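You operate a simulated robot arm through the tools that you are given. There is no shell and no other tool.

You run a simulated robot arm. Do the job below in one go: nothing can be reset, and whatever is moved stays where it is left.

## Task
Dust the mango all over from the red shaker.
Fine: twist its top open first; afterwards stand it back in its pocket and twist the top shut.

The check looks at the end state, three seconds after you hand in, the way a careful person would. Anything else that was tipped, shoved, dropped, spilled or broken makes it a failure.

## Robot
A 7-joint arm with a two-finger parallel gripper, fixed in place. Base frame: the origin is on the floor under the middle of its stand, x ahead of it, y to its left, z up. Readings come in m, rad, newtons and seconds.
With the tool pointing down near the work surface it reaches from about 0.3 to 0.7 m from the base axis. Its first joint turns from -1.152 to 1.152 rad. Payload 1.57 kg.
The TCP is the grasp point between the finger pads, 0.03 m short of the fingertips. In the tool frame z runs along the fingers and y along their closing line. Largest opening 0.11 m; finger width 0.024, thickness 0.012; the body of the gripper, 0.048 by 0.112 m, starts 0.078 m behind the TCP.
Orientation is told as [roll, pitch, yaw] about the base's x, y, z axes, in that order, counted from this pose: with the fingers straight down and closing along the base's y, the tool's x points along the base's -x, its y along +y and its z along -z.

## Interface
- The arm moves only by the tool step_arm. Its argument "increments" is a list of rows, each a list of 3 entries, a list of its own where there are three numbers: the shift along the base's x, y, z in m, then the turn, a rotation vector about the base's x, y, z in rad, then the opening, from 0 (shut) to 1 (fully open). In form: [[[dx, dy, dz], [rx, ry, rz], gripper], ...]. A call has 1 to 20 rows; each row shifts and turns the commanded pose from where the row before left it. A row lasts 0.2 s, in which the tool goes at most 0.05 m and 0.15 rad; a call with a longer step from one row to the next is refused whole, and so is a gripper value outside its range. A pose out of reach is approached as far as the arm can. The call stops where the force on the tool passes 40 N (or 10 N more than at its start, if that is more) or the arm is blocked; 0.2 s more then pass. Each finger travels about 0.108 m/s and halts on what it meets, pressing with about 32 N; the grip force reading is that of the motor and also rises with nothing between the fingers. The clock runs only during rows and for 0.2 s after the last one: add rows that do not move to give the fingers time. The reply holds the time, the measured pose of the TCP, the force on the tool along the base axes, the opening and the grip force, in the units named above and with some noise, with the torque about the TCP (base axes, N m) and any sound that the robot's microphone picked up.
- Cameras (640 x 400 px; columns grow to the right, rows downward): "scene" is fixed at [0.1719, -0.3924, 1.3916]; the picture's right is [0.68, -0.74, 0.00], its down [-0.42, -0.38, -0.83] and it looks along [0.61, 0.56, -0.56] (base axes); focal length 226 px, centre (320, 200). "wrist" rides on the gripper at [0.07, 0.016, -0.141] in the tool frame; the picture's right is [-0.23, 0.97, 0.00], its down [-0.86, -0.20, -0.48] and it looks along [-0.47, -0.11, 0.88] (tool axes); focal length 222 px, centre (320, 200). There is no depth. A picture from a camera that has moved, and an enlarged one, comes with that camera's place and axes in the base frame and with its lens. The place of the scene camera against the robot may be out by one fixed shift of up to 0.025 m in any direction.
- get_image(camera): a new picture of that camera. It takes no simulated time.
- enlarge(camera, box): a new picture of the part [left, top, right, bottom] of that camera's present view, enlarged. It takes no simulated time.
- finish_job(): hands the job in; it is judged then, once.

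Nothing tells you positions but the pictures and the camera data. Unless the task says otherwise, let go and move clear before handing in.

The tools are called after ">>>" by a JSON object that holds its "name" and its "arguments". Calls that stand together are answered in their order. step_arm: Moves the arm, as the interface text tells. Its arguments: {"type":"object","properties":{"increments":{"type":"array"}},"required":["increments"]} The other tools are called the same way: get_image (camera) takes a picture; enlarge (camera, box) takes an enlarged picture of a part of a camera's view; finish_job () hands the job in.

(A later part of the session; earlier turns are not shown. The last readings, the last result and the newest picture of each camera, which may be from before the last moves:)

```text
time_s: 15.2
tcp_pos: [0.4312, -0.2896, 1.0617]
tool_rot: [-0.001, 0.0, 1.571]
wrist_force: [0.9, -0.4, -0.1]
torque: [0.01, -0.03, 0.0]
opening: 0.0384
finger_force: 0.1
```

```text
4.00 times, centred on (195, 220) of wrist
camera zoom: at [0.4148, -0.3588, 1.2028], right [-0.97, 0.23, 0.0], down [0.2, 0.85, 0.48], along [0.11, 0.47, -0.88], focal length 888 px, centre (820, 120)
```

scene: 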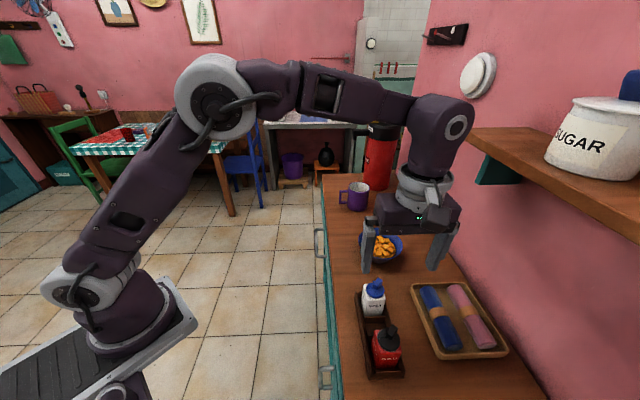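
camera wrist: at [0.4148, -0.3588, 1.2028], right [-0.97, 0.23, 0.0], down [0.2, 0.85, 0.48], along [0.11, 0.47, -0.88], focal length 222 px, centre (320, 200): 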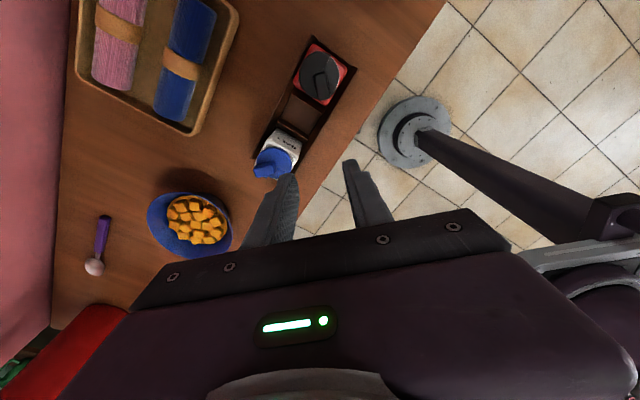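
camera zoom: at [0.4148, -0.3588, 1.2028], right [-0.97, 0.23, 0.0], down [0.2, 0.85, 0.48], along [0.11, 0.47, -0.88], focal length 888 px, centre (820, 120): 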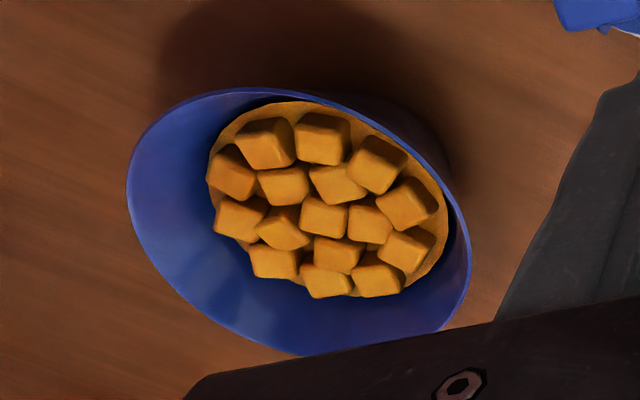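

Still only a plain plate, and no click was heard. I'll re-grip the fin and try a bit further counter-clockwise before sweeping back clockwise past the shut position.

>>> {"name": "step_arm", "arguments": {"increments": [[[-0.004, -0.015, 0.0], [0, 0, 0], 0.35], [[-0.004, -0.015, 0.0], [0, 0, 0], 0.35], [[-0.004, -0.015, 0.0], [0, 0, 0], 0.35], [[-0.004, -0.015, -0.03], [0, 0, 0], 0.35], [[0, 0, -0.03], [0, 0, 0], 0.35], [[0, 0, -0.02], [0, 0, 0], 0.35], [[0, 0, 0], [0, 0, 0], 0.0], [[0, 0, 0], [0, 0, 0], 0.0], [[0, 0, 0], [0, 0, 0], 0.0]]}}

>>> {"name": "enlarge", "arguments": {"camera": "wrist", "box": [260, 110, 390, 220]}}

```text
time_s: 17.2
tcp_pos: [0.4153, -0.35, 0.9822]
tool_rot: [-0.002, 0.003, 1.569]
wrist_force: [-9.8, 0.5, 34.5]
torque: [-0.22, 0.39, -0.12]
opening: 0.0122
finger_force: 29.2
```

```text
3.64 times, centred on (325, 165) of wrist
camera zoom: at [0.3985, -0.419, 1.1231], right [-0.97, 0.23, 0.0], down [0.2, 0.86, 0.48], along [0.11, 0.46, -0.88], focal length 808 px, centre (302, 327)
```

zoom: 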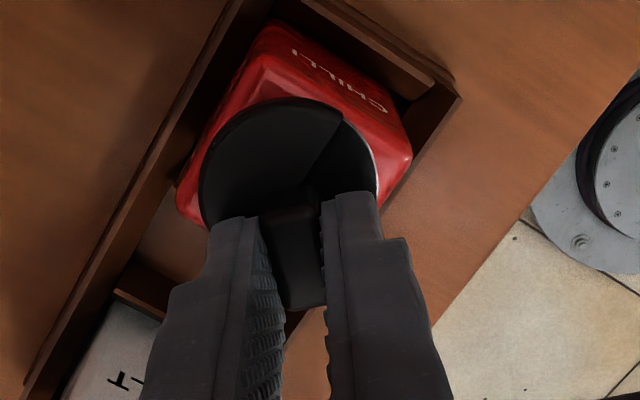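

I read a 34 N upward force on the tool, so something is pressing even though the picture looks right. I'll hold still to read it again, then ease up slightly.

>>> {"name": "step_arm", "arguments": {"increments": [[[0, 0, 0], [0, 0, 0], 0.0]]}}

>>> {"name": "enlarge", "arguments": {"camera": "scene", "box": [350, 310, 415, 380]}}

>>> {"name": "enlarge", "arguments": {"camera": "wrist", "box": [295, 140, 355, 200]}}

```text
time_s: 17.6
tcp_pos: [0.4145, -0.3492, 0.9821]
tool_rot: [-0.001, 0.004, 1.57]
wrist_force: [-10.6, -2.6, 38.9]
torque: [-0.42, 0.4, -0.16]
opening: 0.012
finger_force: 29.3
```

```text
5.71 times, centred on (382, 345) of scene
camera zoom: at [0.1711, -0.392, 1.3918], right [0.68, -0.74, 0.0], down [-0.41, -0.38, -0.83], along [0.61, 0.56, -0.56], focal length 1292 px, centre (-37, -629)
```

zoom: 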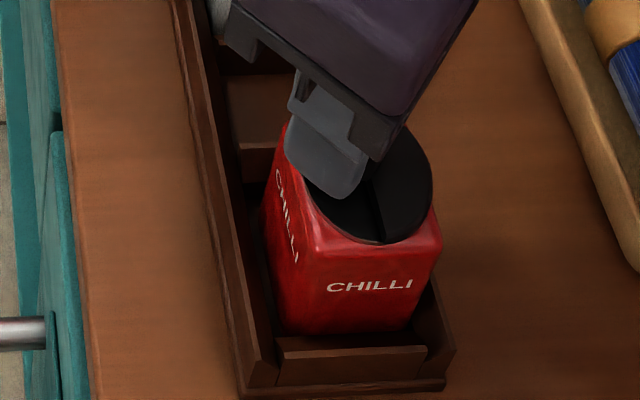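

```text
6.67 times, centred on (325, 170) of wrist
camera zoom: at [0.3985, -0.419, 1.123], right [-0.97, 0.23, 0.0], down [0.2, 0.86, 0.48], along [0.11, 0.46, -0.88], focal length 1481 px, centre (287, 400)
```

zoom: 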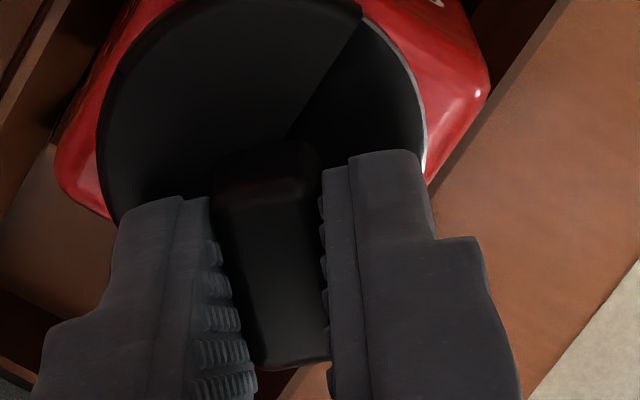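

The force is steady at about 39 N, so the fingertips are pressing on the disc. I'll ease upward 1 mm at a time while watching it.

>>> {"name": "step_arm", "arguments": {"increments": [[[0, 0, 0.001], [0, 0, 0], 0.0]]}}

```text
time_s: 18.0
tcp_pos: [0.4149, -0.3479, 0.9819]
tool_rot: [0.0, -0.001, 1.568]
wrist_force: [-6.6, -5.4, 18.1]
torque: [-1.04, 0.21, -0.08]
opening: 0.0121
finger_force: 29.8
```

>>> {"name": "step_arm", "arguments": {"increments": [[[0, 0, 0.0008], [0, 0, 0], 0.0]]}}

```text
time_s: 18.4
tcp_pos: [0.4158, -0.3477, 0.9816]
tool_rot: [0.001, -0.006, 1.569]
wrist_force: [0.0, 0.2, 0.1]
torque: [0.05, 0.0, -0.01]
opening: 0.0121
finger_force: 28.9
```

The force is back to zero with the grip intact. I'll turn further counter-clockwise in small steps.

>>> {"name": "step_arm", "arguments": {"increments": [[[-0.00097, -5e-05, 0], [0, 0, 0.1], 0], [[-0.00097, -0.00015, 0], [0, 0, 0.1], 0], [[-0.00095, -0.00023, 0], [0, 0, 0.1], 0], [[-0.00092, -0.00034, 0], [0, 0, 0.1], 0], [[0, 0, 0], [0, 0, 0], 0]]}}

>>> {"name": "enlarge", "arguments": {"camera": "wrist", "box": [260, 110, 390, 220]}}

>>> {"name": "enlarge", "arguments": {"camera": "scene", "box": [360, 315, 405, 365]}}

```text
time_s: 19.6
tcp_pos: [0.4104, -0.3502, 0.983]
tool_rot: [-0.001, -0.001, 1.972]
wrist_force: [1.5, -0.8, -11.2]
torque: [-0.15, -0.14, -0.52]
opening: 0.0125
finger_force: 30.0
```

```text
3.64 times, centred on (325, 165) of wrist
camera zoom: at [0.4235, -0.4215, 1.1242], right [-0.99, -0.17, 0.0], down [-0.15, 0.87, 0.48], along [-0.08, 0.47, -0.88], focal length 808 px, centre (302, 327)
```

zoom: 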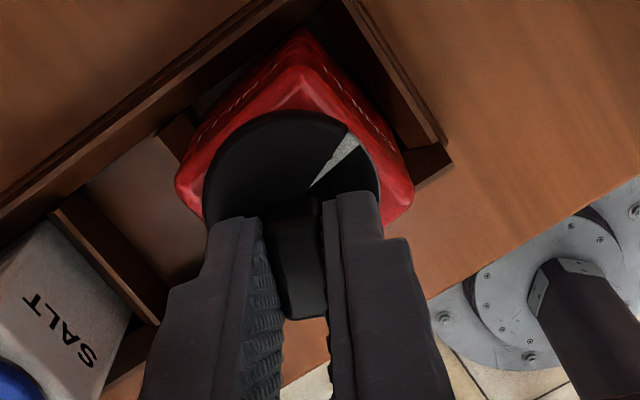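

```text
8.00 times, centred on (382, 340) of scene
camera zoom: at [0.1721, -0.3926, 1.3915], right [0.68, -0.74, 0.0], down [-0.42, -0.38, -0.83], along [0.61, 0.56, -0.56], focal length 1809 px, centre (-180, -920)
```

zoom: 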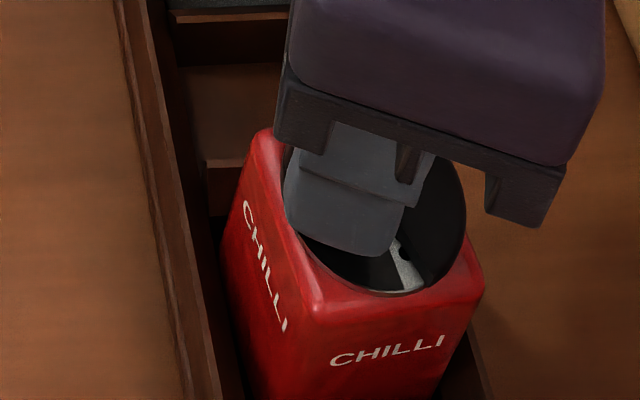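

A grey plate with holes is starting to show in the notch, so counter-clockwise opens it. There's some resistance now (about 0.5 N·m), so I'll go on in smaller steps and check that the cap turns and not the body.

>>> {"name": "step_arm", "arguments": {"increments": [[[-0.00045, -0.0002, -0.0003], [0, 0, 0.05], 0], [[-0.00045, -0.0002, -0.0002], [0, 0, 0.05], 0], [[0, 0, 0], [0, 0, 0], 0]]}}

>>> {"name": "enlarge", "arguments": {"camera": "wrist", "box": [260, 110, 390, 220]}}

>>> {"name": "enlarge", "arguments": {"camera": "scene", "box": [360, 315, 405, 365]}}

```text
time_s: 20.4
tcp_pos: [0.4107, -0.3497, 0.9836]
tool_rot: [0.001, 0.001, 2.069]
wrist_force: [-1.7, -0.3, -6.6]
torque: [-0.07, -0.02, -0.81]
opening: 0.0125
finger_force: 29.3
```

```text
3.64 times, centred on (325, 165) of wrist
camera zoom: at [0.43, -0.4203, 1.1244], right [-0.96, -0.27, 0.0], down [-0.23, 0.85, 0.48], along [-0.13, 0.46, -0.88], focal length 808 px, centre (302, 327)
```

zoom: 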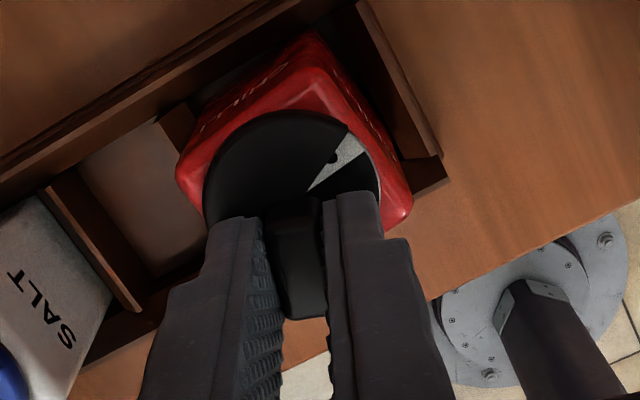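

```text
8.00 times, centred on (382, 340) of scene
camera zoom: at [0.172, -0.3925, 1.3915], right [0.68, -0.74, 0.0], down [-0.42, -0.38, -0.83], along [0.61, 0.56, -0.56], focal length 1809 px, centre (-180, -920)
```

zoom: 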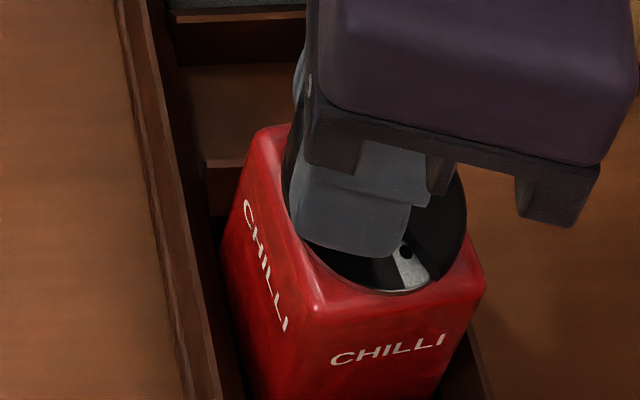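

The body is holding still, and more of the holed silver sector is showing. I'll continue.

>>> {"name": "step_arm", "arguments": {"increments": [[[-0.00084, -0.00051, 0], [0, 0, 0.1], 0], [[-0.00078, -0.00059, 0], [0, 0, 0.1], 0], [[0, 0, 0], [0, 0, 0], 0]]}}

>>> {"name": "enlarge", "arguments": {"camera": "wrist", "box": [260, 110, 390, 220]}}

>>> {"name": "enlarge", "arguments": {"camera": "scene", "box": [360, 315, 405, 365]}}

```text
time_s: 21.2
tcp_pos: [0.4078, -0.352, 0.9833]
tool_rot: [-0.001, 0.001, 2.273]
wrist_force: [7.3, 1.5, -7.9]
torque: [-0.1, -0.49, -0.86]
opening: 0.0158
finger_force: 31.3
```

```text
3.64 times, centred on (325, 165) of wrist
camera zoom: at [0.4423, -0.4152, 1.1251], right [-0.89, -0.45, 0.0], down [-0.4, 0.78, 0.48], along [-0.22, 0.43, -0.88], focal length 808 px, centre (302, 327)
```

zoom: 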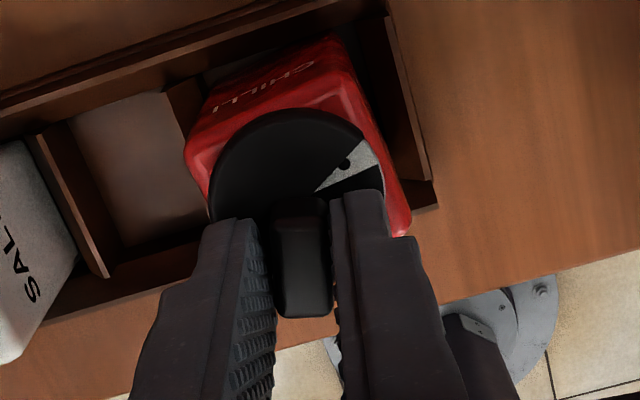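

```text
8.00 times, centred on (382, 340) of scene
camera zoom: at [0.1722, -0.3925, 1.3915], right [0.68, -0.74, 0.0], down [-0.42, -0.38, -0.83], along [0.61, 0.56, -0.56], focal length 1809 px, centre (-180, -920)
```

zoom: 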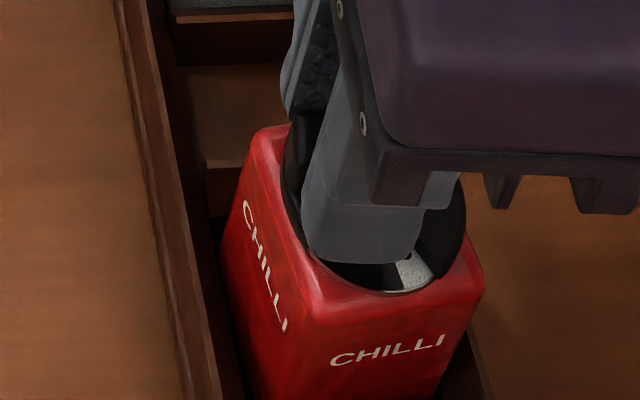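

The opening grew to 0.016 while the cap stayed put, so the fin is twisting inside the fingers and the cap has reached its stop. I'll release, rise and look at it from above.

>>> {"name": "step_arm", "arguments": {"increments": [[[0, 0, 0], [0, 0, 0], 0.2], [[0, 0, 0], [0, 0, 0], 0.35], [[0, 0, 0.02], [0, 0, 0], 0.35], [[0, 0, 0.03], [0, 0, 0], 0.35], [[0.004, 0.01, 0.029], [0, 0, -0.14], 0.35], [[0.004, 0.013, 0.0], [0, 0, -0.14], 0.35], [[0.005, 0.013, 0.0], [0, 0, -0.14], 0.35], [[0.005, 0.013, 0.0], [0, 0, -0.14], 0.35], [[0.005, 0.013, 0.0], [0, 0, -0.14], 0.35], [[0, 0, 0], [0, 0, 0], 0.35]]}}

>>> {"name": "get_image", "arguments": {"camera": "wrist"}}

>>> {"name": "enlarge", "arguments": {"camera": "wrist", "box": [290, 40, 370, 110]}}

>>> {"name": "enlarge", "arguments": {"camera": "scene", "box": [360, 315, 405, 365]}}

```text
time_s: 23.4
tcp_pos: [0.4319, -0.2891, 1.0643]
tool_rot: [0.0, -0.001, 1.571]
wrist_force: [0.1, 0.5, -0.1]
torque: [-0.03, 0.0, 0.0]
opening: 0.0387
finger_force: 0.1
```

```text
taken
camera wrist: at [0.4157, -0.3594, 1.2056], right [-0.97, 0.23, 0.0], down [0.2, 0.85, 0.48], along [0.11, 0.47, -0.88], focal length 222 px, centre (320, 200)
```

wrist: 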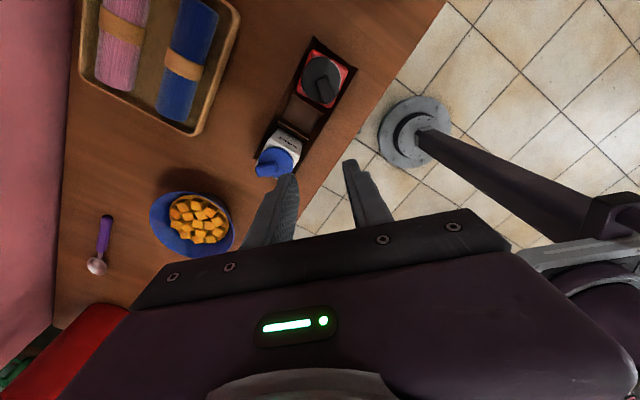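

```text
5.71 times, centred on (330, 75) of wrist
camera zoom: at [0.4157, -0.3594, 1.2056], right [-0.97, 0.23, 0.0], down [0.2, 0.85, 0.48], along [0.11, 0.47, -0.88], focal length 1269 px, centre (263, 914)
```

zoom: 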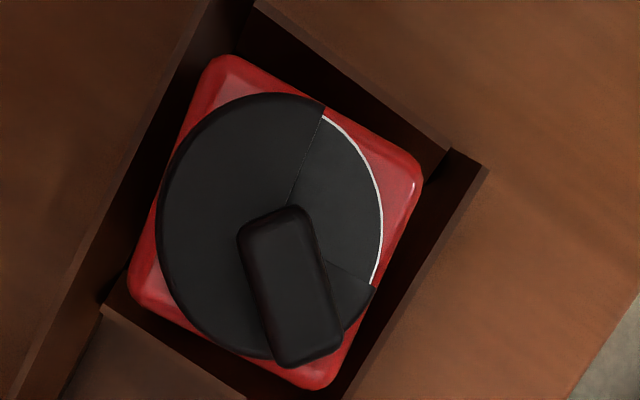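

```text
8.00 times, centred on (382, 340) of scene
camera zoom: at [0.1719, -0.3924, 1.3916], right [0.68, -0.74, 0.0], down [-0.42, -0.38, -0.83], along [0.61, 0.56, -0.56], focal length 1809 px, centre (-180, -920)
```

zoom: 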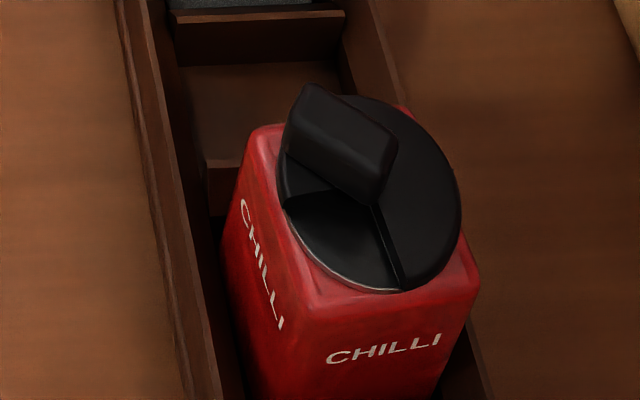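

After release the cap sprang back to exactly 90° from shut, so +90° is a limit that I had pushed past, and at +90° the notch shows only blank plate. The holed grey plate should therefore be reachable by turning clockwise from shut. I'll re-grip the fin to turn it back that way.

>>> {"name": "step_arm", "arguments": {"increments": [[[-0.0045, -0.0144, 0.0], [0, 0, 0.03], 0.35], [[-0.0046, -0.0144, 0.0], [0, 0, 0.03], 0.35], [[-0.0046, -0.0143, 0.0], [0, 0, 0.03], 0.35], [[-0.0046, -0.0143, -0.02], [0, 0, 0], 0.35], [[0, 0, -0.03], [0, 0, 0], 0.35], [[0, 0, -0.02], [0, 0, 0], 0.35], [[0, 0, -0.01], [0, 0, 0], 0.35], [[0, 0, 0], [0, 0, 0], 0.35]]}}

>>> {"name": "enlarge", "arguments": {"camera": "wrist", "box": [260, 110, 390, 220]}}

```text
time_s: 25.2
tcp_pos: [0.4122, -0.3451, 0.9817]
tool_rot: [0.0, 0.002, 1.66]
wrist_force: [0.3, 0.2, 3.0]
torque: [-0.02, 0.03, 0.02]
opening: 0.0384
finger_force: 0.1
```

```text
3.64 times, centred on (325, 165) of wrist
camera zoom: at [0.4033, -0.4166, 1.123], right [-0.99, 0.14, 0.0], down [0.12, 0.87, 0.48], along [0.07, 0.47, -0.88], focal length 808 px, centre (302, 327)
```

zoom: 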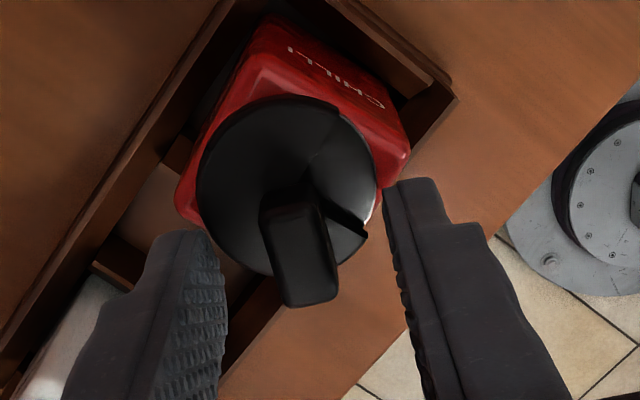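

The fingers straddle the fin again and it's a few degrees off. I'll correct the yaw slightly, raise 1 mm, and close.

>>> {"name": "step_arm", "arguments": {"increments": [[[0, 0, 0.001], [0, 0, 0.07], 0.35], [[0, 0, 0], [0, 0, 0], 0.15], [[0, 0, 0], [0, 0, 0], 0.0], [[0, 0, 0], [0, 0, 0], 0.0]]}}

>>> {"name": "enlarge", "arguments": {"camera": "wrist", "box": [260, 110, 390, 220]}}

```text
time_s: 26.2
tcp_pos: [0.4115, -0.3447, 0.983]
tool_rot: [0.001, 0.0, 1.731]
wrist_force: [-1.8, -1.0, 0.4]
torque: [-0.11, 0.17, -0.09]
opening: 0.0121
finger_force: 29.1
```

```text
3.64 times, centred on (325, 165) of wrist
camera zoom: at [0.4082, -0.4176, 1.1246], right [-1.0, 0.07, 0.0], down [0.06, 0.88, 0.48], along [0.03, 0.48, -0.88], focal length 808 px, centre (302, 327)
```

zoom: 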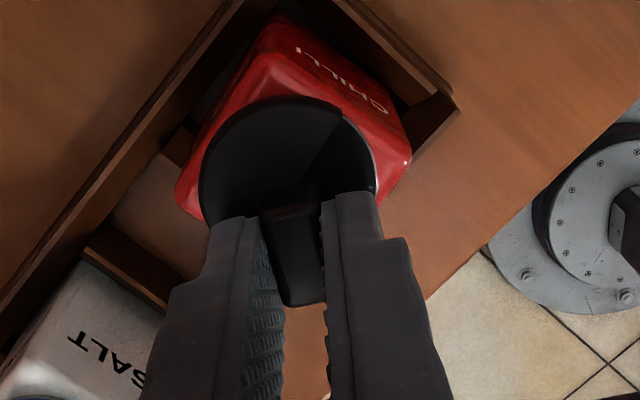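

The grip is aligned. I'll turn clockwise back toward shut along the arc.

>>> {"name": "step_arm", "arguments": {"increments": [[[0.00155, 0.00013, 0], [0, 0, -0.15], 0], [[0.00156, -0.0001, 0], [0, 0, -0.15], 0], [[0.00152, -0.00033, 0], [0, 0, -0.15], 0], [[0.00146, -0.00056, 0], [0, 0, -0.15], 0], [[0.00135, -0.00077, 0], [0, 0, -0.15], 0], [[0.00123, -0.00096, 0], [0, 0, -0.15], 0], [[0.00107, -0.00113, 0], [0, 0, -0.15], 0], [[0.00089, -0.00128, 0], [0, 0, -0.15], 0], [[0.00068, -0.0014, 0], [0, 0, -0.15], 0], [[0, 0, 0], [0, 0, 0], 0]]}}

>>> {"name": "enlarge", "arguments": {"camera": "wrist", "box": [260, 110, 390, 220]}}

>>> {"name": "enlarge", "arguments": {"camera": "scene", "box": [360, 315, 405, 365]}}

```text
time_s: 28.4
tcp_pos: [0.4242, -0.3513, 0.9846]
tool_rot: [0.001, 0.0, 0.379]
wrist_force: [0.2, 0.3, -0.1]
torque: [0.01, 0.0, 0.03]
opening: 0.012
finger_force: 29.2
```

```text
3.64 times, centred on (325, 165) of wrist
camera zoom: at [0.355, -0.3631, 1.125], right [-0.15, 0.99, 0.0], down [0.87, 0.13, 0.48], along [0.47, 0.07, -0.88], focal length 808 px, centre (302, 327)
```

zoom: 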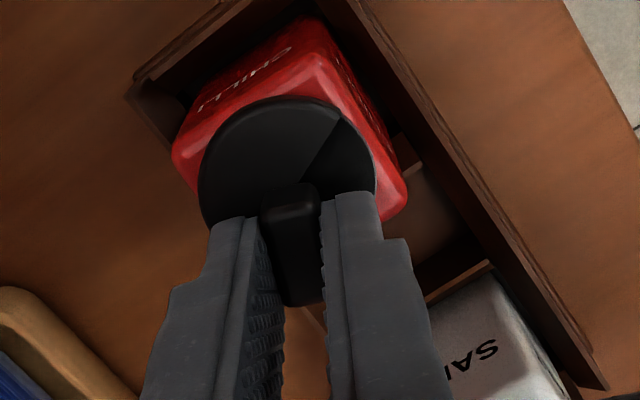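

```text
8.00 times, centred on (382, 340) of scene
camera zoom: at [0.1719, -0.3925, 1.3916], right [0.68, -0.74, 0.0], down [-0.42, -0.38, -0.83], along [0.61, 0.56, -0.56], focal length 1809 px, centre (-180, -920)
```

zoom: 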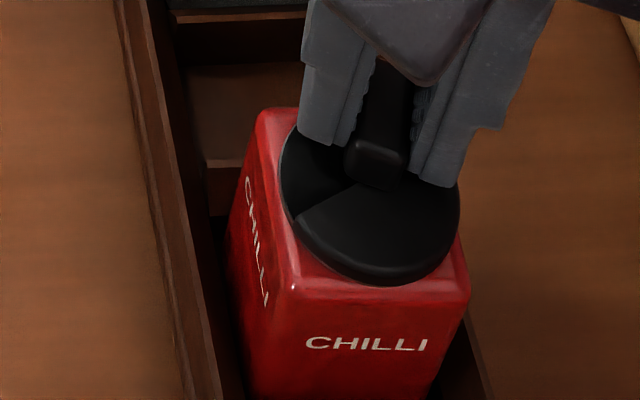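

The cap turns back easily. I'll continue clockwise through the shut position and slightly beyond, watching the notch and the torque.

>>> {"name": "step_arm", "arguments": {"increments": [[[0.00047, -0.00149, 0], [0, 0, -0.15], 0], [[0.00025, -0.00154, 0], [0, 0, -0.15], 0], [[0, 0, 0], [0, 0, 0], 0]]}}

>>> {"name": "enlarge", "arguments": {"camera": "wrist", "box": [260, 110, 390, 220]}}

>>> {"name": "enlarge", "arguments": {"camera": "scene", "box": [360, 315, 405, 365]}}

```text
time_s: 29.2
tcp_pos: [0.4257, -0.3556, 0.9844]
tool_rot: [0.0, -0.001, 0.082]
wrist_force: [0.6, -0.2, -0.1]
torque: [-0.01, -0.02, 0.0]
opening: 0.0121
finger_force: 28.8
```

```text
3.64 times, centred on (325, 165) of wrist
camera zoom: at [0.3556, -0.3456, 1.1256], right [0.15, 0.99, 0.0], down [0.87, -0.13, 0.48], along [0.47, -0.07, -0.88], focal length 808 px, centre (302, 327)
```

zoom: 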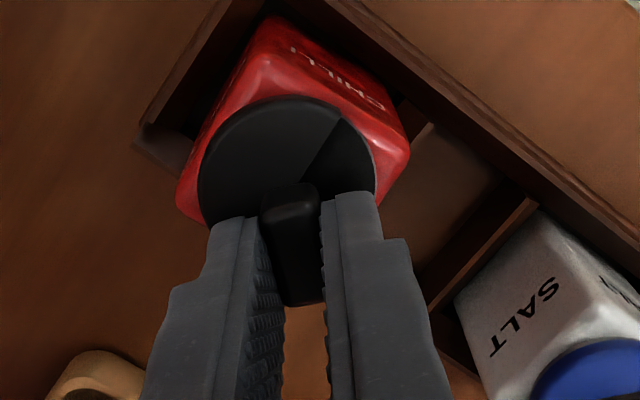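

```text
8.00 times, centred on (382, 340) of scene
camera zoom: at [0.1719, -0.3925, 1.3916], right [0.68, -0.74, 0.0], down [-0.42, -0.38, -0.83], along [0.61, 0.56, -0.56], focal length 1809 px, centre (-180, -920)
```

zoom: 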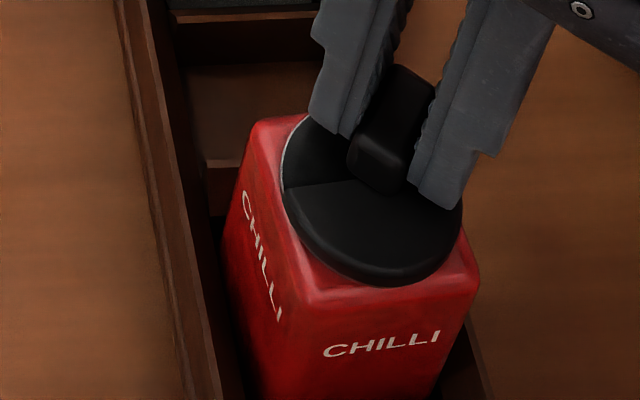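

The body swings slightly with the cap, so the shaker is probably hanging a millimetre off its floor. I'll lower it to seat, then continue clockwise a little.

>>> {"name": "step_arm", "arguments": {"increments": [[[0, 0, -0.001], [0, 0, 0], 0], [[0, 0, -0.001], [0, 0, 0], 0], [[0, 0, 0], [0, 0, 0], 0]]}}

>>> {"name": "step_arm", "arguments": {"increments": [[[1e-05, -0.00104, 0], [0, 0, -0.1], 0], [[-0.0001, -0.00104, 0], [0, 0, -0.1], 0], [[0, 0, 0], [0, 0, 0], 0]]}}

>>> {"name": "enlarge", "arguments": {"camera": "wrist", "box": [260, 110, 390, 220]}}

>>> {"name": "enlarge", "arguments": {"camera": "scene", "box": [360, 315, 405, 365]}}

```text
time_s: 30.0
tcp_pos: [0.4267, -0.3564, 0.9838]
tool_rot: [-0.002, 0.001, 0.08]
wrist_force: [-4.9, 4.1, 26.8]
torque: [0.15, 0.46, -0.07]
opening: 0.012
finger_force: 29.1
```

```text
time_s: 30.8
tcp_pos: [0.4244, -0.3573, 0.9805]
tool_rot: [0.0, 0.0, -0.122]
wrist_force: [-2.8, 0.2, 13.3]
torque: [0.02, 0.1, 0.1]
opening: 0.0119
finger_force: 29.5
```

```text
3.64 times, centred on (325, 165) of wrist
camera zoom: at [0.3587, -0.3334, 1.1231], right [0.34, 0.94, 0.0], down [0.83, -0.3, 0.48], along [0.45, -0.16, -0.88], focal length 808 px, centre (302, 327)
```

zoom: 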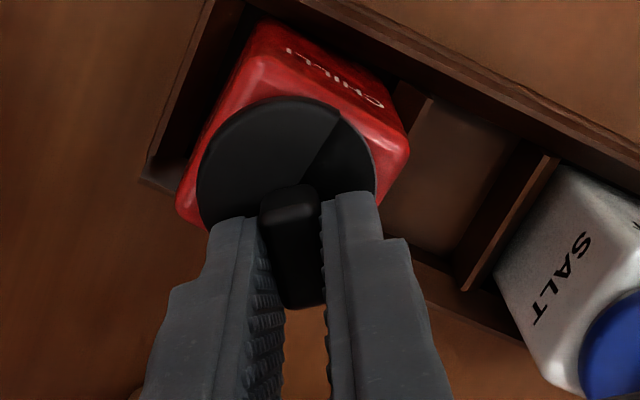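

```text
8.00 times, centred on (382, 340) of scene
camera zoom: at [0.1716, -0.3923, 1.3917], right [0.68, -0.74, 0.0], down [-0.41, -0.38, -0.83], along [0.61, 0.56, -0.56], focal length 1809 px, centre (-180, -920)
```

zoom: 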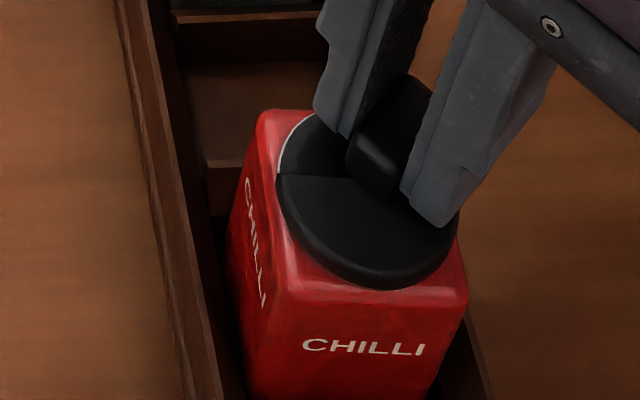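

The body now rotates together with the cap, which suggests a stop at the shut position too. I'll push a little more to see whether torque builds with the body against the pocket.

>>> {"name": "step_arm", "arguments": {"increments": [[[-0.0001, -0.00103, 0.0003], [0, 0, -0.1], 0], [[-0.0003, -0.001, 0.0], [0, 0, -0.1], 0], [[0, 0, 0], [0, 0, 0], 0]]}}

>>> {"name": "enlarge", "arguments": {"camera": "wrist", "box": [260, 110, 390, 220]}}

>>> {"name": "enlarge", "arguments": {"camera": "scene", "box": [360, 315, 405, 365]}}

```text
time_s: 31.6
tcp_pos: [0.4243, -0.3598, 0.9814]
tool_rot: [-0.001, 0.001, -0.321]
wrist_force: [0.9, -7.6, 1.9]
torque: [-0.34, -0.06, 0.49]
opening: 0.0123
finger_force: 29.7
```

```text
3.64 times, centred on (325, 165) of wrist
camera zoom: at [0.3645, -0.323, 1.1232], right [0.52, 0.85, 0.0], down [0.75, -0.46, 0.48], along [0.41, -0.25, -0.88], focal length 808 px, centre (302, 327)
```

zoom: 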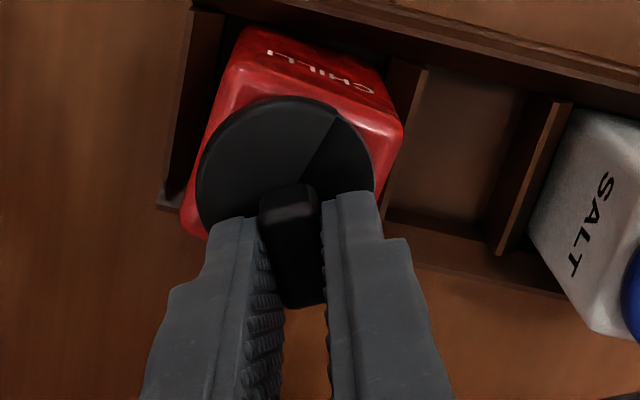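

```text
8.00 times, centred on (382, 340) of scene
camera zoom: at [0.1719, -0.3926, 1.3915], right [0.68, -0.74, 0.0], down [-0.42, -0.38, -0.83], along [0.61, 0.56, -0.56], focal length 1809 px, centre (-180, -920)
```

zoom: 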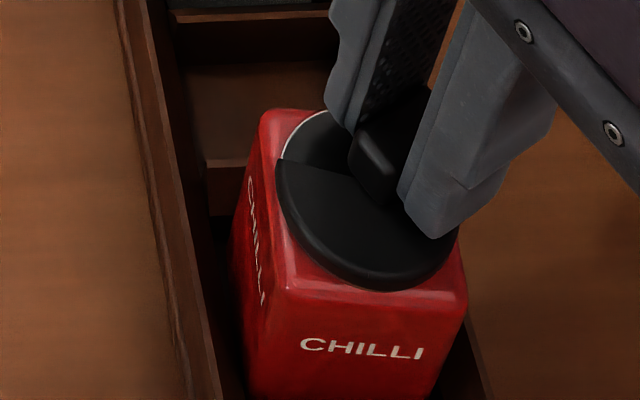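

Torque is building at 0.5 N·m with no holes in sight, but the fingers hide one edge of the notch. I'll release, rise, and take a clean top view of where the cap settles.

>>> {"name": "step_arm", "arguments": {"increments": [[[0, 0, 0], [0, 0, 0], 0.0]]}}

>>> {"name": "enlarge", "arguments": {"camera": "scene", "box": [372, 320, 400, 350]}}

>>> {"name": "enlarge", "arguments": {"camera": "wrist", "box": [300, 130, 350, 180]}}

```text
time_s: 32.0
tcp_pos: [0.4264, -0.3603, 0.9824]
tool_rot: [0.001, 0.0, -0.319]
wrist_force: [-0.5, -9.3, 0.1]
torque: [-0.43, -0.1, 0.5]
opening: 0.0125
finger_force: 29.0
```

```text
13.33 times, centred on (386, 335) of scene
camera zoom: at [0.1719, -0.3926, 1.3915], right [0.68, -0.74, 0.0], down [-0.42, -0.38, -0.83], along [0.61, 0.56, -0.56], focal length 3015 px, centre (-560, -1600)
```

zoom: 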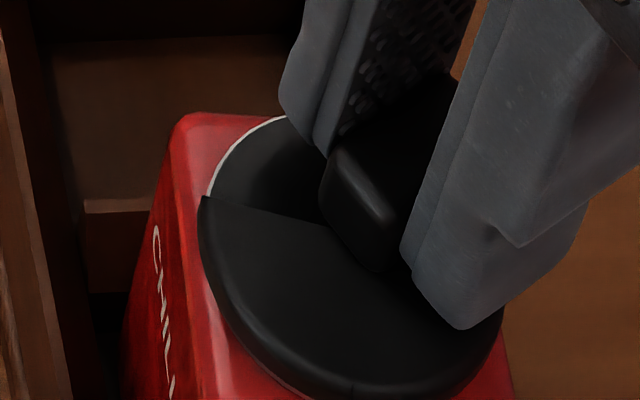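

```text
8.00 times, centred on (325, 155) of wrist
camera zoom: at [0.3645, -0.3229, 1.1233], right [0.52, 0.85, 0.0], down [0.75, -0.46, 0.48], along [0.41, -0.25, -0.88], focal length 1777 px, centre (280, 560)
```

zoom: 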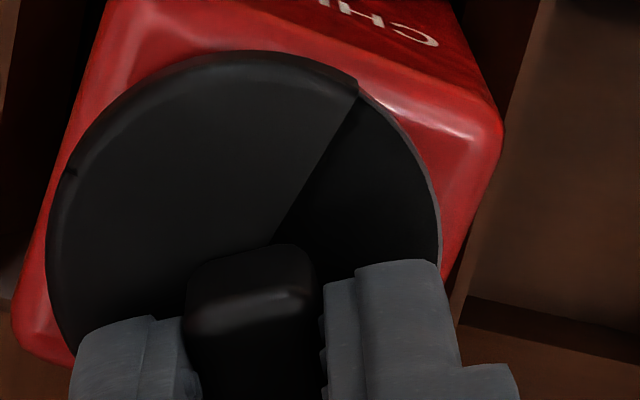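

>>> {"name": "step_arm", "arguments": {"increments": [[[0, 0, 0], [0, 0, 0], 0.2], [[0, 0, 0], [0, 0, 0], 0.35], [[0, 0, 0.02], [0, 0, 0], 0.35], [[0, 0, 0.03], [0, 0, 0], 0.35], [[0, 0, 0.03], [0, 0, 0], 0.35], [[0.006, 0.005, 0.0], [0, 0, 0.138], 0.35], [[0.006, 0.005, 0.0], [0, 0, 0.138], 0.35], [[0.006, 0.005, 0.0], [0, 0, 0.138], 0.35], [[0.006, 0.005, 0.0], [0, 0, 0.138], 0.35], [[0.006, 0.005, 0.0], [0, 0, 0.138], 0.35], [[0.006, 0.005, 0.0], [0, 0, 0.138], 0.35], [[0.006, 0.005, 0.0], [0, 0, 0.138], 0.35], [[0.006, 0.005, 0.0], [0, 0, 0.138], 0.35], [[0, 0, 0], [0, 0, 0], 0.35]]}}

>>> {"name": "enlarge", "arguments": {"camera": "wrist", "box": [290, 40, 370, 110]}}

>>> {"name": "enlarge", "arguments": {"camera": "scene", "box": [360, 315, 405, 365]}}

>>> {"name": "enlarge", "arguments": {"camera": "scene", "box": [372, 318, 402, 350]}}

```text
time_s: 35.0
tcp_pos: [0.4723, -0.3203, 1.0628]
tool_rot: [0.0, 0.001, 0.785]
wrist_force: [-0.2, 0.1, 0.0]
torque: [0.0, 0.02, 0.0]
opening: 0.0385
finger_force: 0.1
```

```text
5.71 times, centred on (330, 75) of wrist
camera zoom: at [0.4126, -0.3586, 1.2035], right [-0.53, 0.85, 0.0], down [0.74, 0.47, 0.48], along [0.41, 0.25, -0.88], focal length 1269 px, centre (263, 914)
```

zoom: 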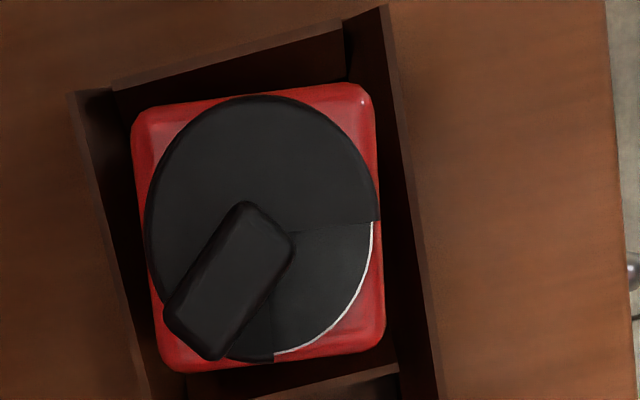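

```text
8.00 times, centred on (382, 340) of scene
camera zoom: at [0.1719, -0.3924, 1.3916], right [0.68, -0.74, 0.0], down [-0.42, -0.38, -0.83], along [0.61, 0.56, -0.56], focal length 1809 px, centre (-180, -920)
```

zoom: 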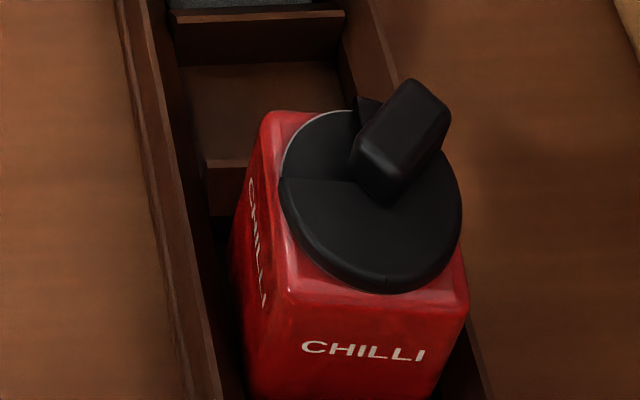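

```text
12.50 times, centred on (387, 334) of scene
camera zoom: at [0.1719, -0.3924, 1.3916], right [0.68, -0.74, 0.0], down [-0.42, -0.38, -0.83], along [0.61, 0.56, -0.56], focal length 2826 px, centre (-518, -1475)
```

zoom: 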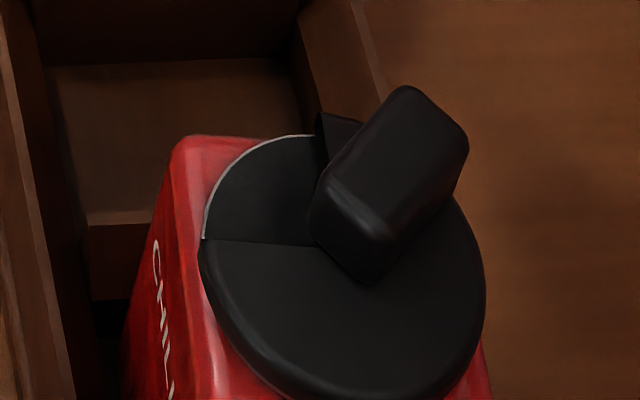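

On release the cap settled back exactly to the shut position, so its travel runs from shut to about 90° counter-clockwise with stops at both ends. I'll re-grip the fin and turn it counter-clockwise to the open stop without forcing it, then test it over the bowl.

>>> {"name": "step_arm", "arguments": {"increments": [[[-0.008, -0.0066, 0], [0, 0, -0.145], 0.35], [[-0.008, -0.0066, 0], [0, 0, -0.145], 0.35], [[-0.008, -0.0066, 0], [0, 0, -0.145], 0.35], [[-0.008, -0.0066, 0], [0, 0, -0.145], 0.35], [[-0.008, -0.0066, 0], [0, 0, -0.145], 0.35], [[-0.0078, -0.0065, 0], [0, 0, -0.145], 0.35], [[0, 0, -0.03], [0, 0, 0], 0.35], [[0, 0, -0.03], [0, 0, 0], 0.35], [[0, 0, -0.018], [0, 0, 0], 0.35], [[0, 0, 0], [0, 0, 0], 0.35]]}}

>>> {"name": "enlarge", "arguments": {"camera": "wrist", "box": [260, 110, 390, 220]}}

```text
time_s: 37.2
tcp_pos: [0.426, -0.3576, 0.9828]
tool_rot: [0.0, 0.002, -0.086]
wrist_force: [1.1, -0.4, -0.8]
torque: [-0.03, 0.02, 0.01]
opening: 0.0384
finger_force: 0.1
```

```text
3.64 times, centred on (325, 165) of wrist
camera zoom: at [0.3594, -0.3358, 1.1231], right [0.31, 0.95, 0.0], down [0.84, -0.27, 0.48], along [0.46, -0.15, -0.88], focal length 808 px, centre (302, 327)
```

zoom: 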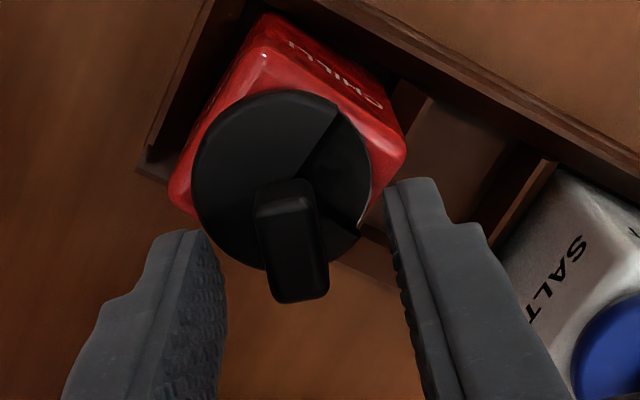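

>>> {"name": "step_arm", "arguments": {"increments": [[[0, -0.0012, 0.0005], [0, 0, 0], 0.35], [[0, 0, 0], [0, 0, 0], 0.15], [[0, 0, 0], [0, 0, 0], 0.0], [[0, 0, 0], [0, 0, 0], 0.0]]}}

>>> {"name": "enlarge", "arguments": {"camera": "wrist", "box": [260, 110, 390, 220]}}

```text
time_s: 38.2
tcp_pos: [0.4259, -0.3592, 0.9827]
tool_rot: [0.0, 0.0, -0.086]
wrist_force: [-0.2, 0.9, 0.5]
torque: [0.0, -0.05, -0.01]
opening: 0.0121
finger_force: 29.1
```

```text
3.64 times, centred on (325, 165) of wrist
camera zoom: at [0.3582, -0.3373, 1.1241], right [0.31, 0.95, 0.0], down [0.84, -0.27, 0.48], along [0.46, -0.15, -0.88], focal length 808 px, centre (302, 327)
```

zoom: 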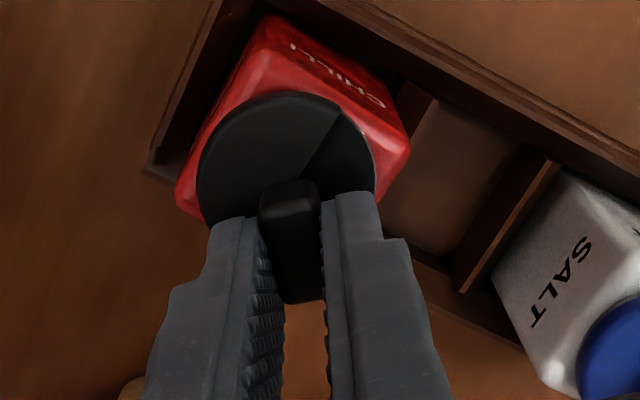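

>>> {"name": "step_arm", "arguments": {"increments": [[[2e-05, 0.00153, 0], [0, 0, 0.15], 0], [[-0.00021, 0.00152, 0], [0, 0, 0.15], 0], [[-0.00044, 0.00146, 0], [0, 0, 0.15], 0], [[-0.00065, 0.00138, 0], [0, 0, 0.15], 0], [[-0.00084, 0.00128, 0], [0, 0, 0.15], 0], [[-0.00104, 0.00113, 0], [0, 0, 0.15], 0], [[-0.00118, 0.00096, 0], [0, 0, 0.15], 0], [[-0.00132, 0.00077, 0], [0, 0, 0.15], 0], [[-0.00142, 0.00057, 0], [0, 0, 0.15], 0], [[-0.00149, 0.00036, 0], [0, 0, 0.15], 0], [[-0.00101, 0.0001, 0], [0, 0, 0.1], 0], [[0, 0, 0], [0, 0, 0], 0]]}}

>>> {"name": "enlarge", "arguments": {"camera": "wrist", "box": [260, 110, 390, 220]}}

>>> {"name": "enlarge", "arguments": {"camera": "scene", "box": [360, 315, 405, 365]}}

```text
time_s: 40.8
tcp_pos: [0.4158, -0.3481, 0.9864]
tool_rot: [0.0, 0.001, 1.517]
wrist_force: [-2.9, 4.8, 1.9]
torque: [0.4, 0.23, -0.05]
opening: 0.0122
finger_force: 28.9
```

```text
3.64 times, centred on (325, 165) of wrist
camera zoom: at [0.3962, -0.418, 1.1263], right [-0.96, 0.28, 0.0], down [0.25, 0.84, 0.48], along [0.13, 0.46, -0.88], focal length 808 px, centre (302, 327)
```

zoom: 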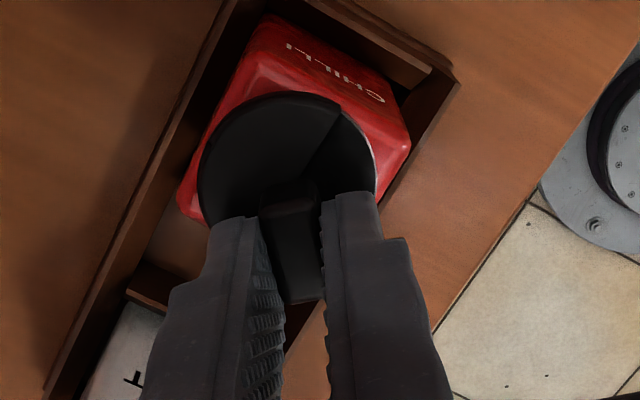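

```text
8.00 times, centred on (382, 340) of scene
camera zoom: at [0.1718, -0.3923, 1.3916], right [0.68, -0.74, 0.0], down [-0.42, -0.38, -0.83], along [0.61, 0.56, -0.56], focal length 1809 px, centre (-180, -920)
```

zoom: 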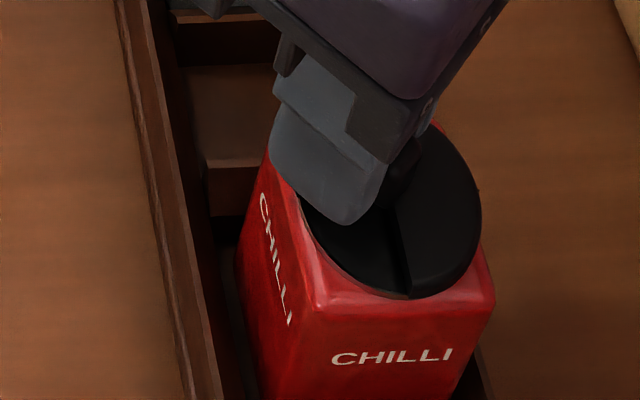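

The cap is at about 87° from shut, with the body square in its pocket. I'll nudge gently toward the stop and use a strong zoom to see how the holed plate sits relative to the notch.

>>> {"name": "step_arm", "arguments": {"increments": [[[-0.001, -0.0001, 0], [0, 0, 0.1], 0], [[-0.001, -0.0002, 0], [0, 0, 0.1], 0], [[0, 0, 0], [0, 0, 0], 0]]}}

>>> {"name": "enlarge", "arguments": {"camera": "wrist", "box": [300, 130, 350, 180]}}

>>> {"name": "enlarge", "arguments": {"camera": "scene", "box": [372, 325, 402, 357]}}

```text
time_s: 41.6
tcp_pos: [0.4137, -0.3497, 0.9851]
tool_rot: [-0.002, 0.001, 1.714]
wrist_force: [-2.9, 5.0, -3.2]
torque: [0.21, 0.35, -0.87]
opening: 0.0127
finger_force: 29.2
```

```text
8.00 times, centred on (325, 155) of wrist
camera zoom: at [0.4083, -0.4215, 1.1264], right [-1.0, 0.09, 0.0], down [0.07, 0.88, 0.48], along [0.04, 0.48, -0.88], focal length 1777 px, centre (280, 560)
```

zoom: 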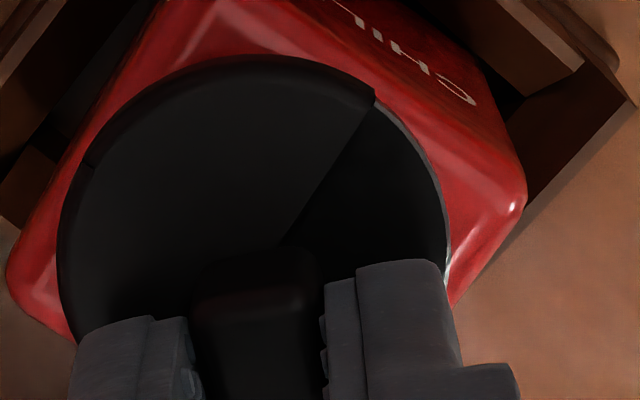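

```text
12.50 times, centred on (387, 341) of scene
camera zoom: at [0.1718, -0.3923, 1.3916], right [0.68, -0.74, 0.0], down [-0.42, -0.38, -0.83], along [0.61, 0.56, -0.56], focal length 2826 px, centre (-518, -1562)
```

zoom: 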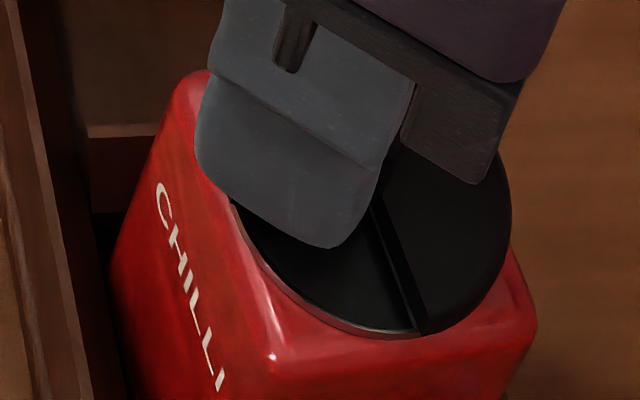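

Torque is already 0.87 N·m with no grey showing. I'll hold, read the state again, and check how far the body itself has turned.

>>> {"name": "step_arm", "arguments": {"increments": [[[0, 0, 0], [0, 0, 0], 0]]}}

>>> {"name": "enlarge", "arguments": {"camera": "scene", "box": [360, 315, 405, 365]}}

>>> {"name": "enlarge", "arguments": {"camera": "wrist", "box": [260, 110, 390, 220]}}

```text
time_s: 42.0
tcp_pos: [0.4141, -0.3493, 0.9857]
tool_rot: [0.001, 0.002, 1.714]
wrist_force: [-2.6, 2.2, -1.4]
torque: [0.28, 0.08, -0.06]
opening: 0.0121
finger_force: 28.9
```

```text
8.00 times, centred on (382, 340) of scene
camera zoom: at [0.1719, -0.3924, 1.3916], right [0.68, -0.74, 0.0], down [-0.42, -0.38, -0.83], along [0.61, 0.56, -0.56], focal length 1809 px, centre (-180, -920)
```

zoom: 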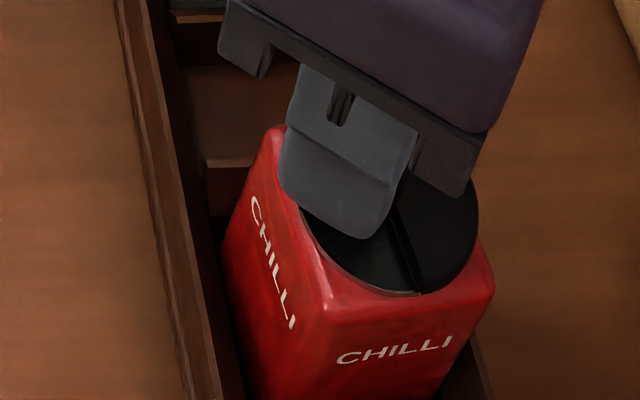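

```text
3.64 times, centred on (325, 165) of wrist
camera zoom: at [0.4083, -0.4217, 1.1267], right [-1.0, 0.09, 0.0], down [0.07, 0.88, 0.48], along [0.04, 0.48, -0.88], focal length 808 px, centre (302, 327)
```

zoom: 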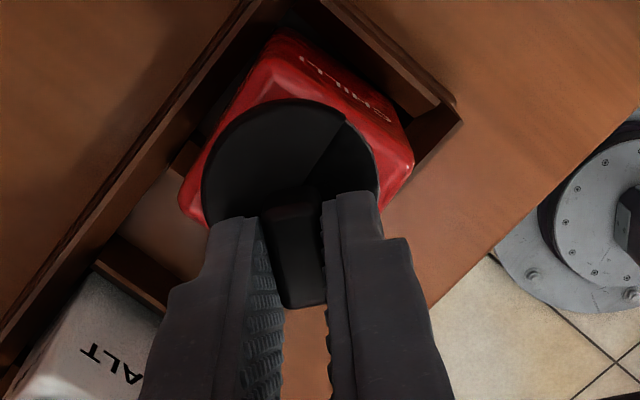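

The body itself turned about 8° inside the pocket and the cap is at 90° relative to it, so 90° is the open stop. I'll release, rise, look once more, and then test the horizontal grasp orientation above the caddy.

>>> {"name": "step_arm", "arguments": {"increments": [[[0, 0, 0], [0, 0, 0], 0.2], [[0, 0, 0], [0, 0, 0], 0.35], [[0, 0, 0.02], [0, 0, 0], 0.35], [[0, 0, 0.03], [0, 0, 0], 0.35], [[0.004, 0.015, 0.03], [0, 0, -0.07], 0.35], [[0.004, 0.015, 0.0], [0, 0, -0.07], 0.35], [[0.004, 0.015, 0.0], [0, 0, 0], 0.35], [[0.004, 0.015, 0.0], [0, 0, 0], 0.35], [[0, 0, 0], [0, 0, 0], 0.35]]}}

>>> {"name": "enlarge", "arguments": {"camera": "wrist", "box": [290, 40, 370, 110]}}

>>> {"name": "enlarge", "arguments": {"camera": "scene", "box": [372, 325, 402, 357]}}

>>> {"name": "enlarge", "arguments": {"camera": "wrist", "box": [130, 170, 260, 270]}}

```text
time_s: 44.0
tcp_pos: [0.4306, -0.2889, 1.0645]
tool_rot: [0.001, -0.001, 1.574]
wrist_force: [-0.4, -0.4, 0.7]
torque: [-0.01, 0.01, -0.02]
opening: 0.0386
finger_force: 0.1
```

```text
5.71 times, centred on (330, 75) of wrist
camera zoom: at [0.4148, -0.3599, 1.2057], right [-0.97, 0.22, 0.0], down [0.2, 0.86, 0.48], along [0.11, 0.47, -0.88], focal length 1269 px, centre (263, 914)
```

zoom: 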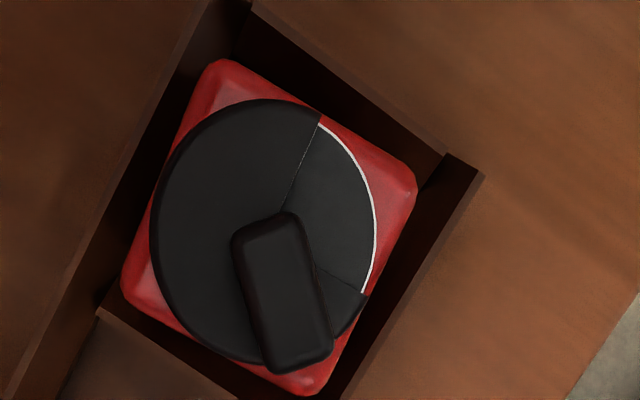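

```text
12.50 times, centred on (387, 341) of scene
camera zoom: at [0.1719, -0.3924, 1.3916], right [0.68, -0.74, 0.0], down [-0.42, -0.38, -0.83], along [0.61, 0.56, -0.56], focal length 2826 px, centre (-518, -1562)
```

zoom: 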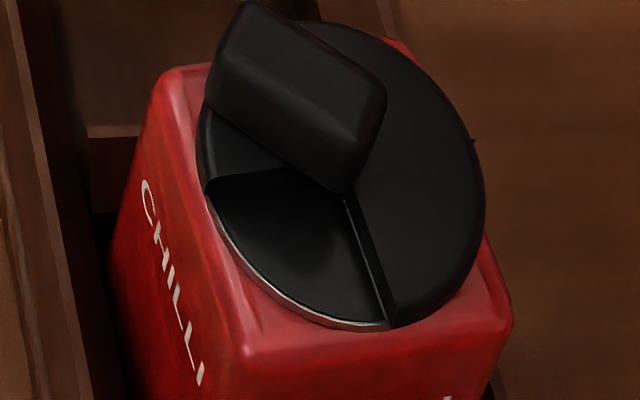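

```text
4.00 times, centred on (195, 220) of wrist
camera zoom: at [0.4148, -0.3599, 1.2057], right [-0.97, 0.22, 0.0], down [0.2, 0.86, 0.48], along [0.11, 0.47, -0.88], focal length 888 px, centre (820, 120)
```

zoom: 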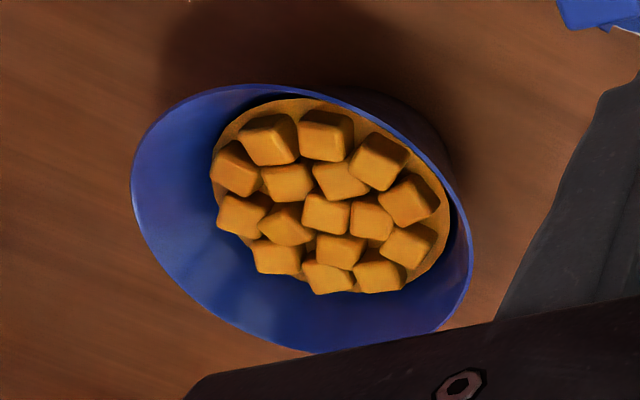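

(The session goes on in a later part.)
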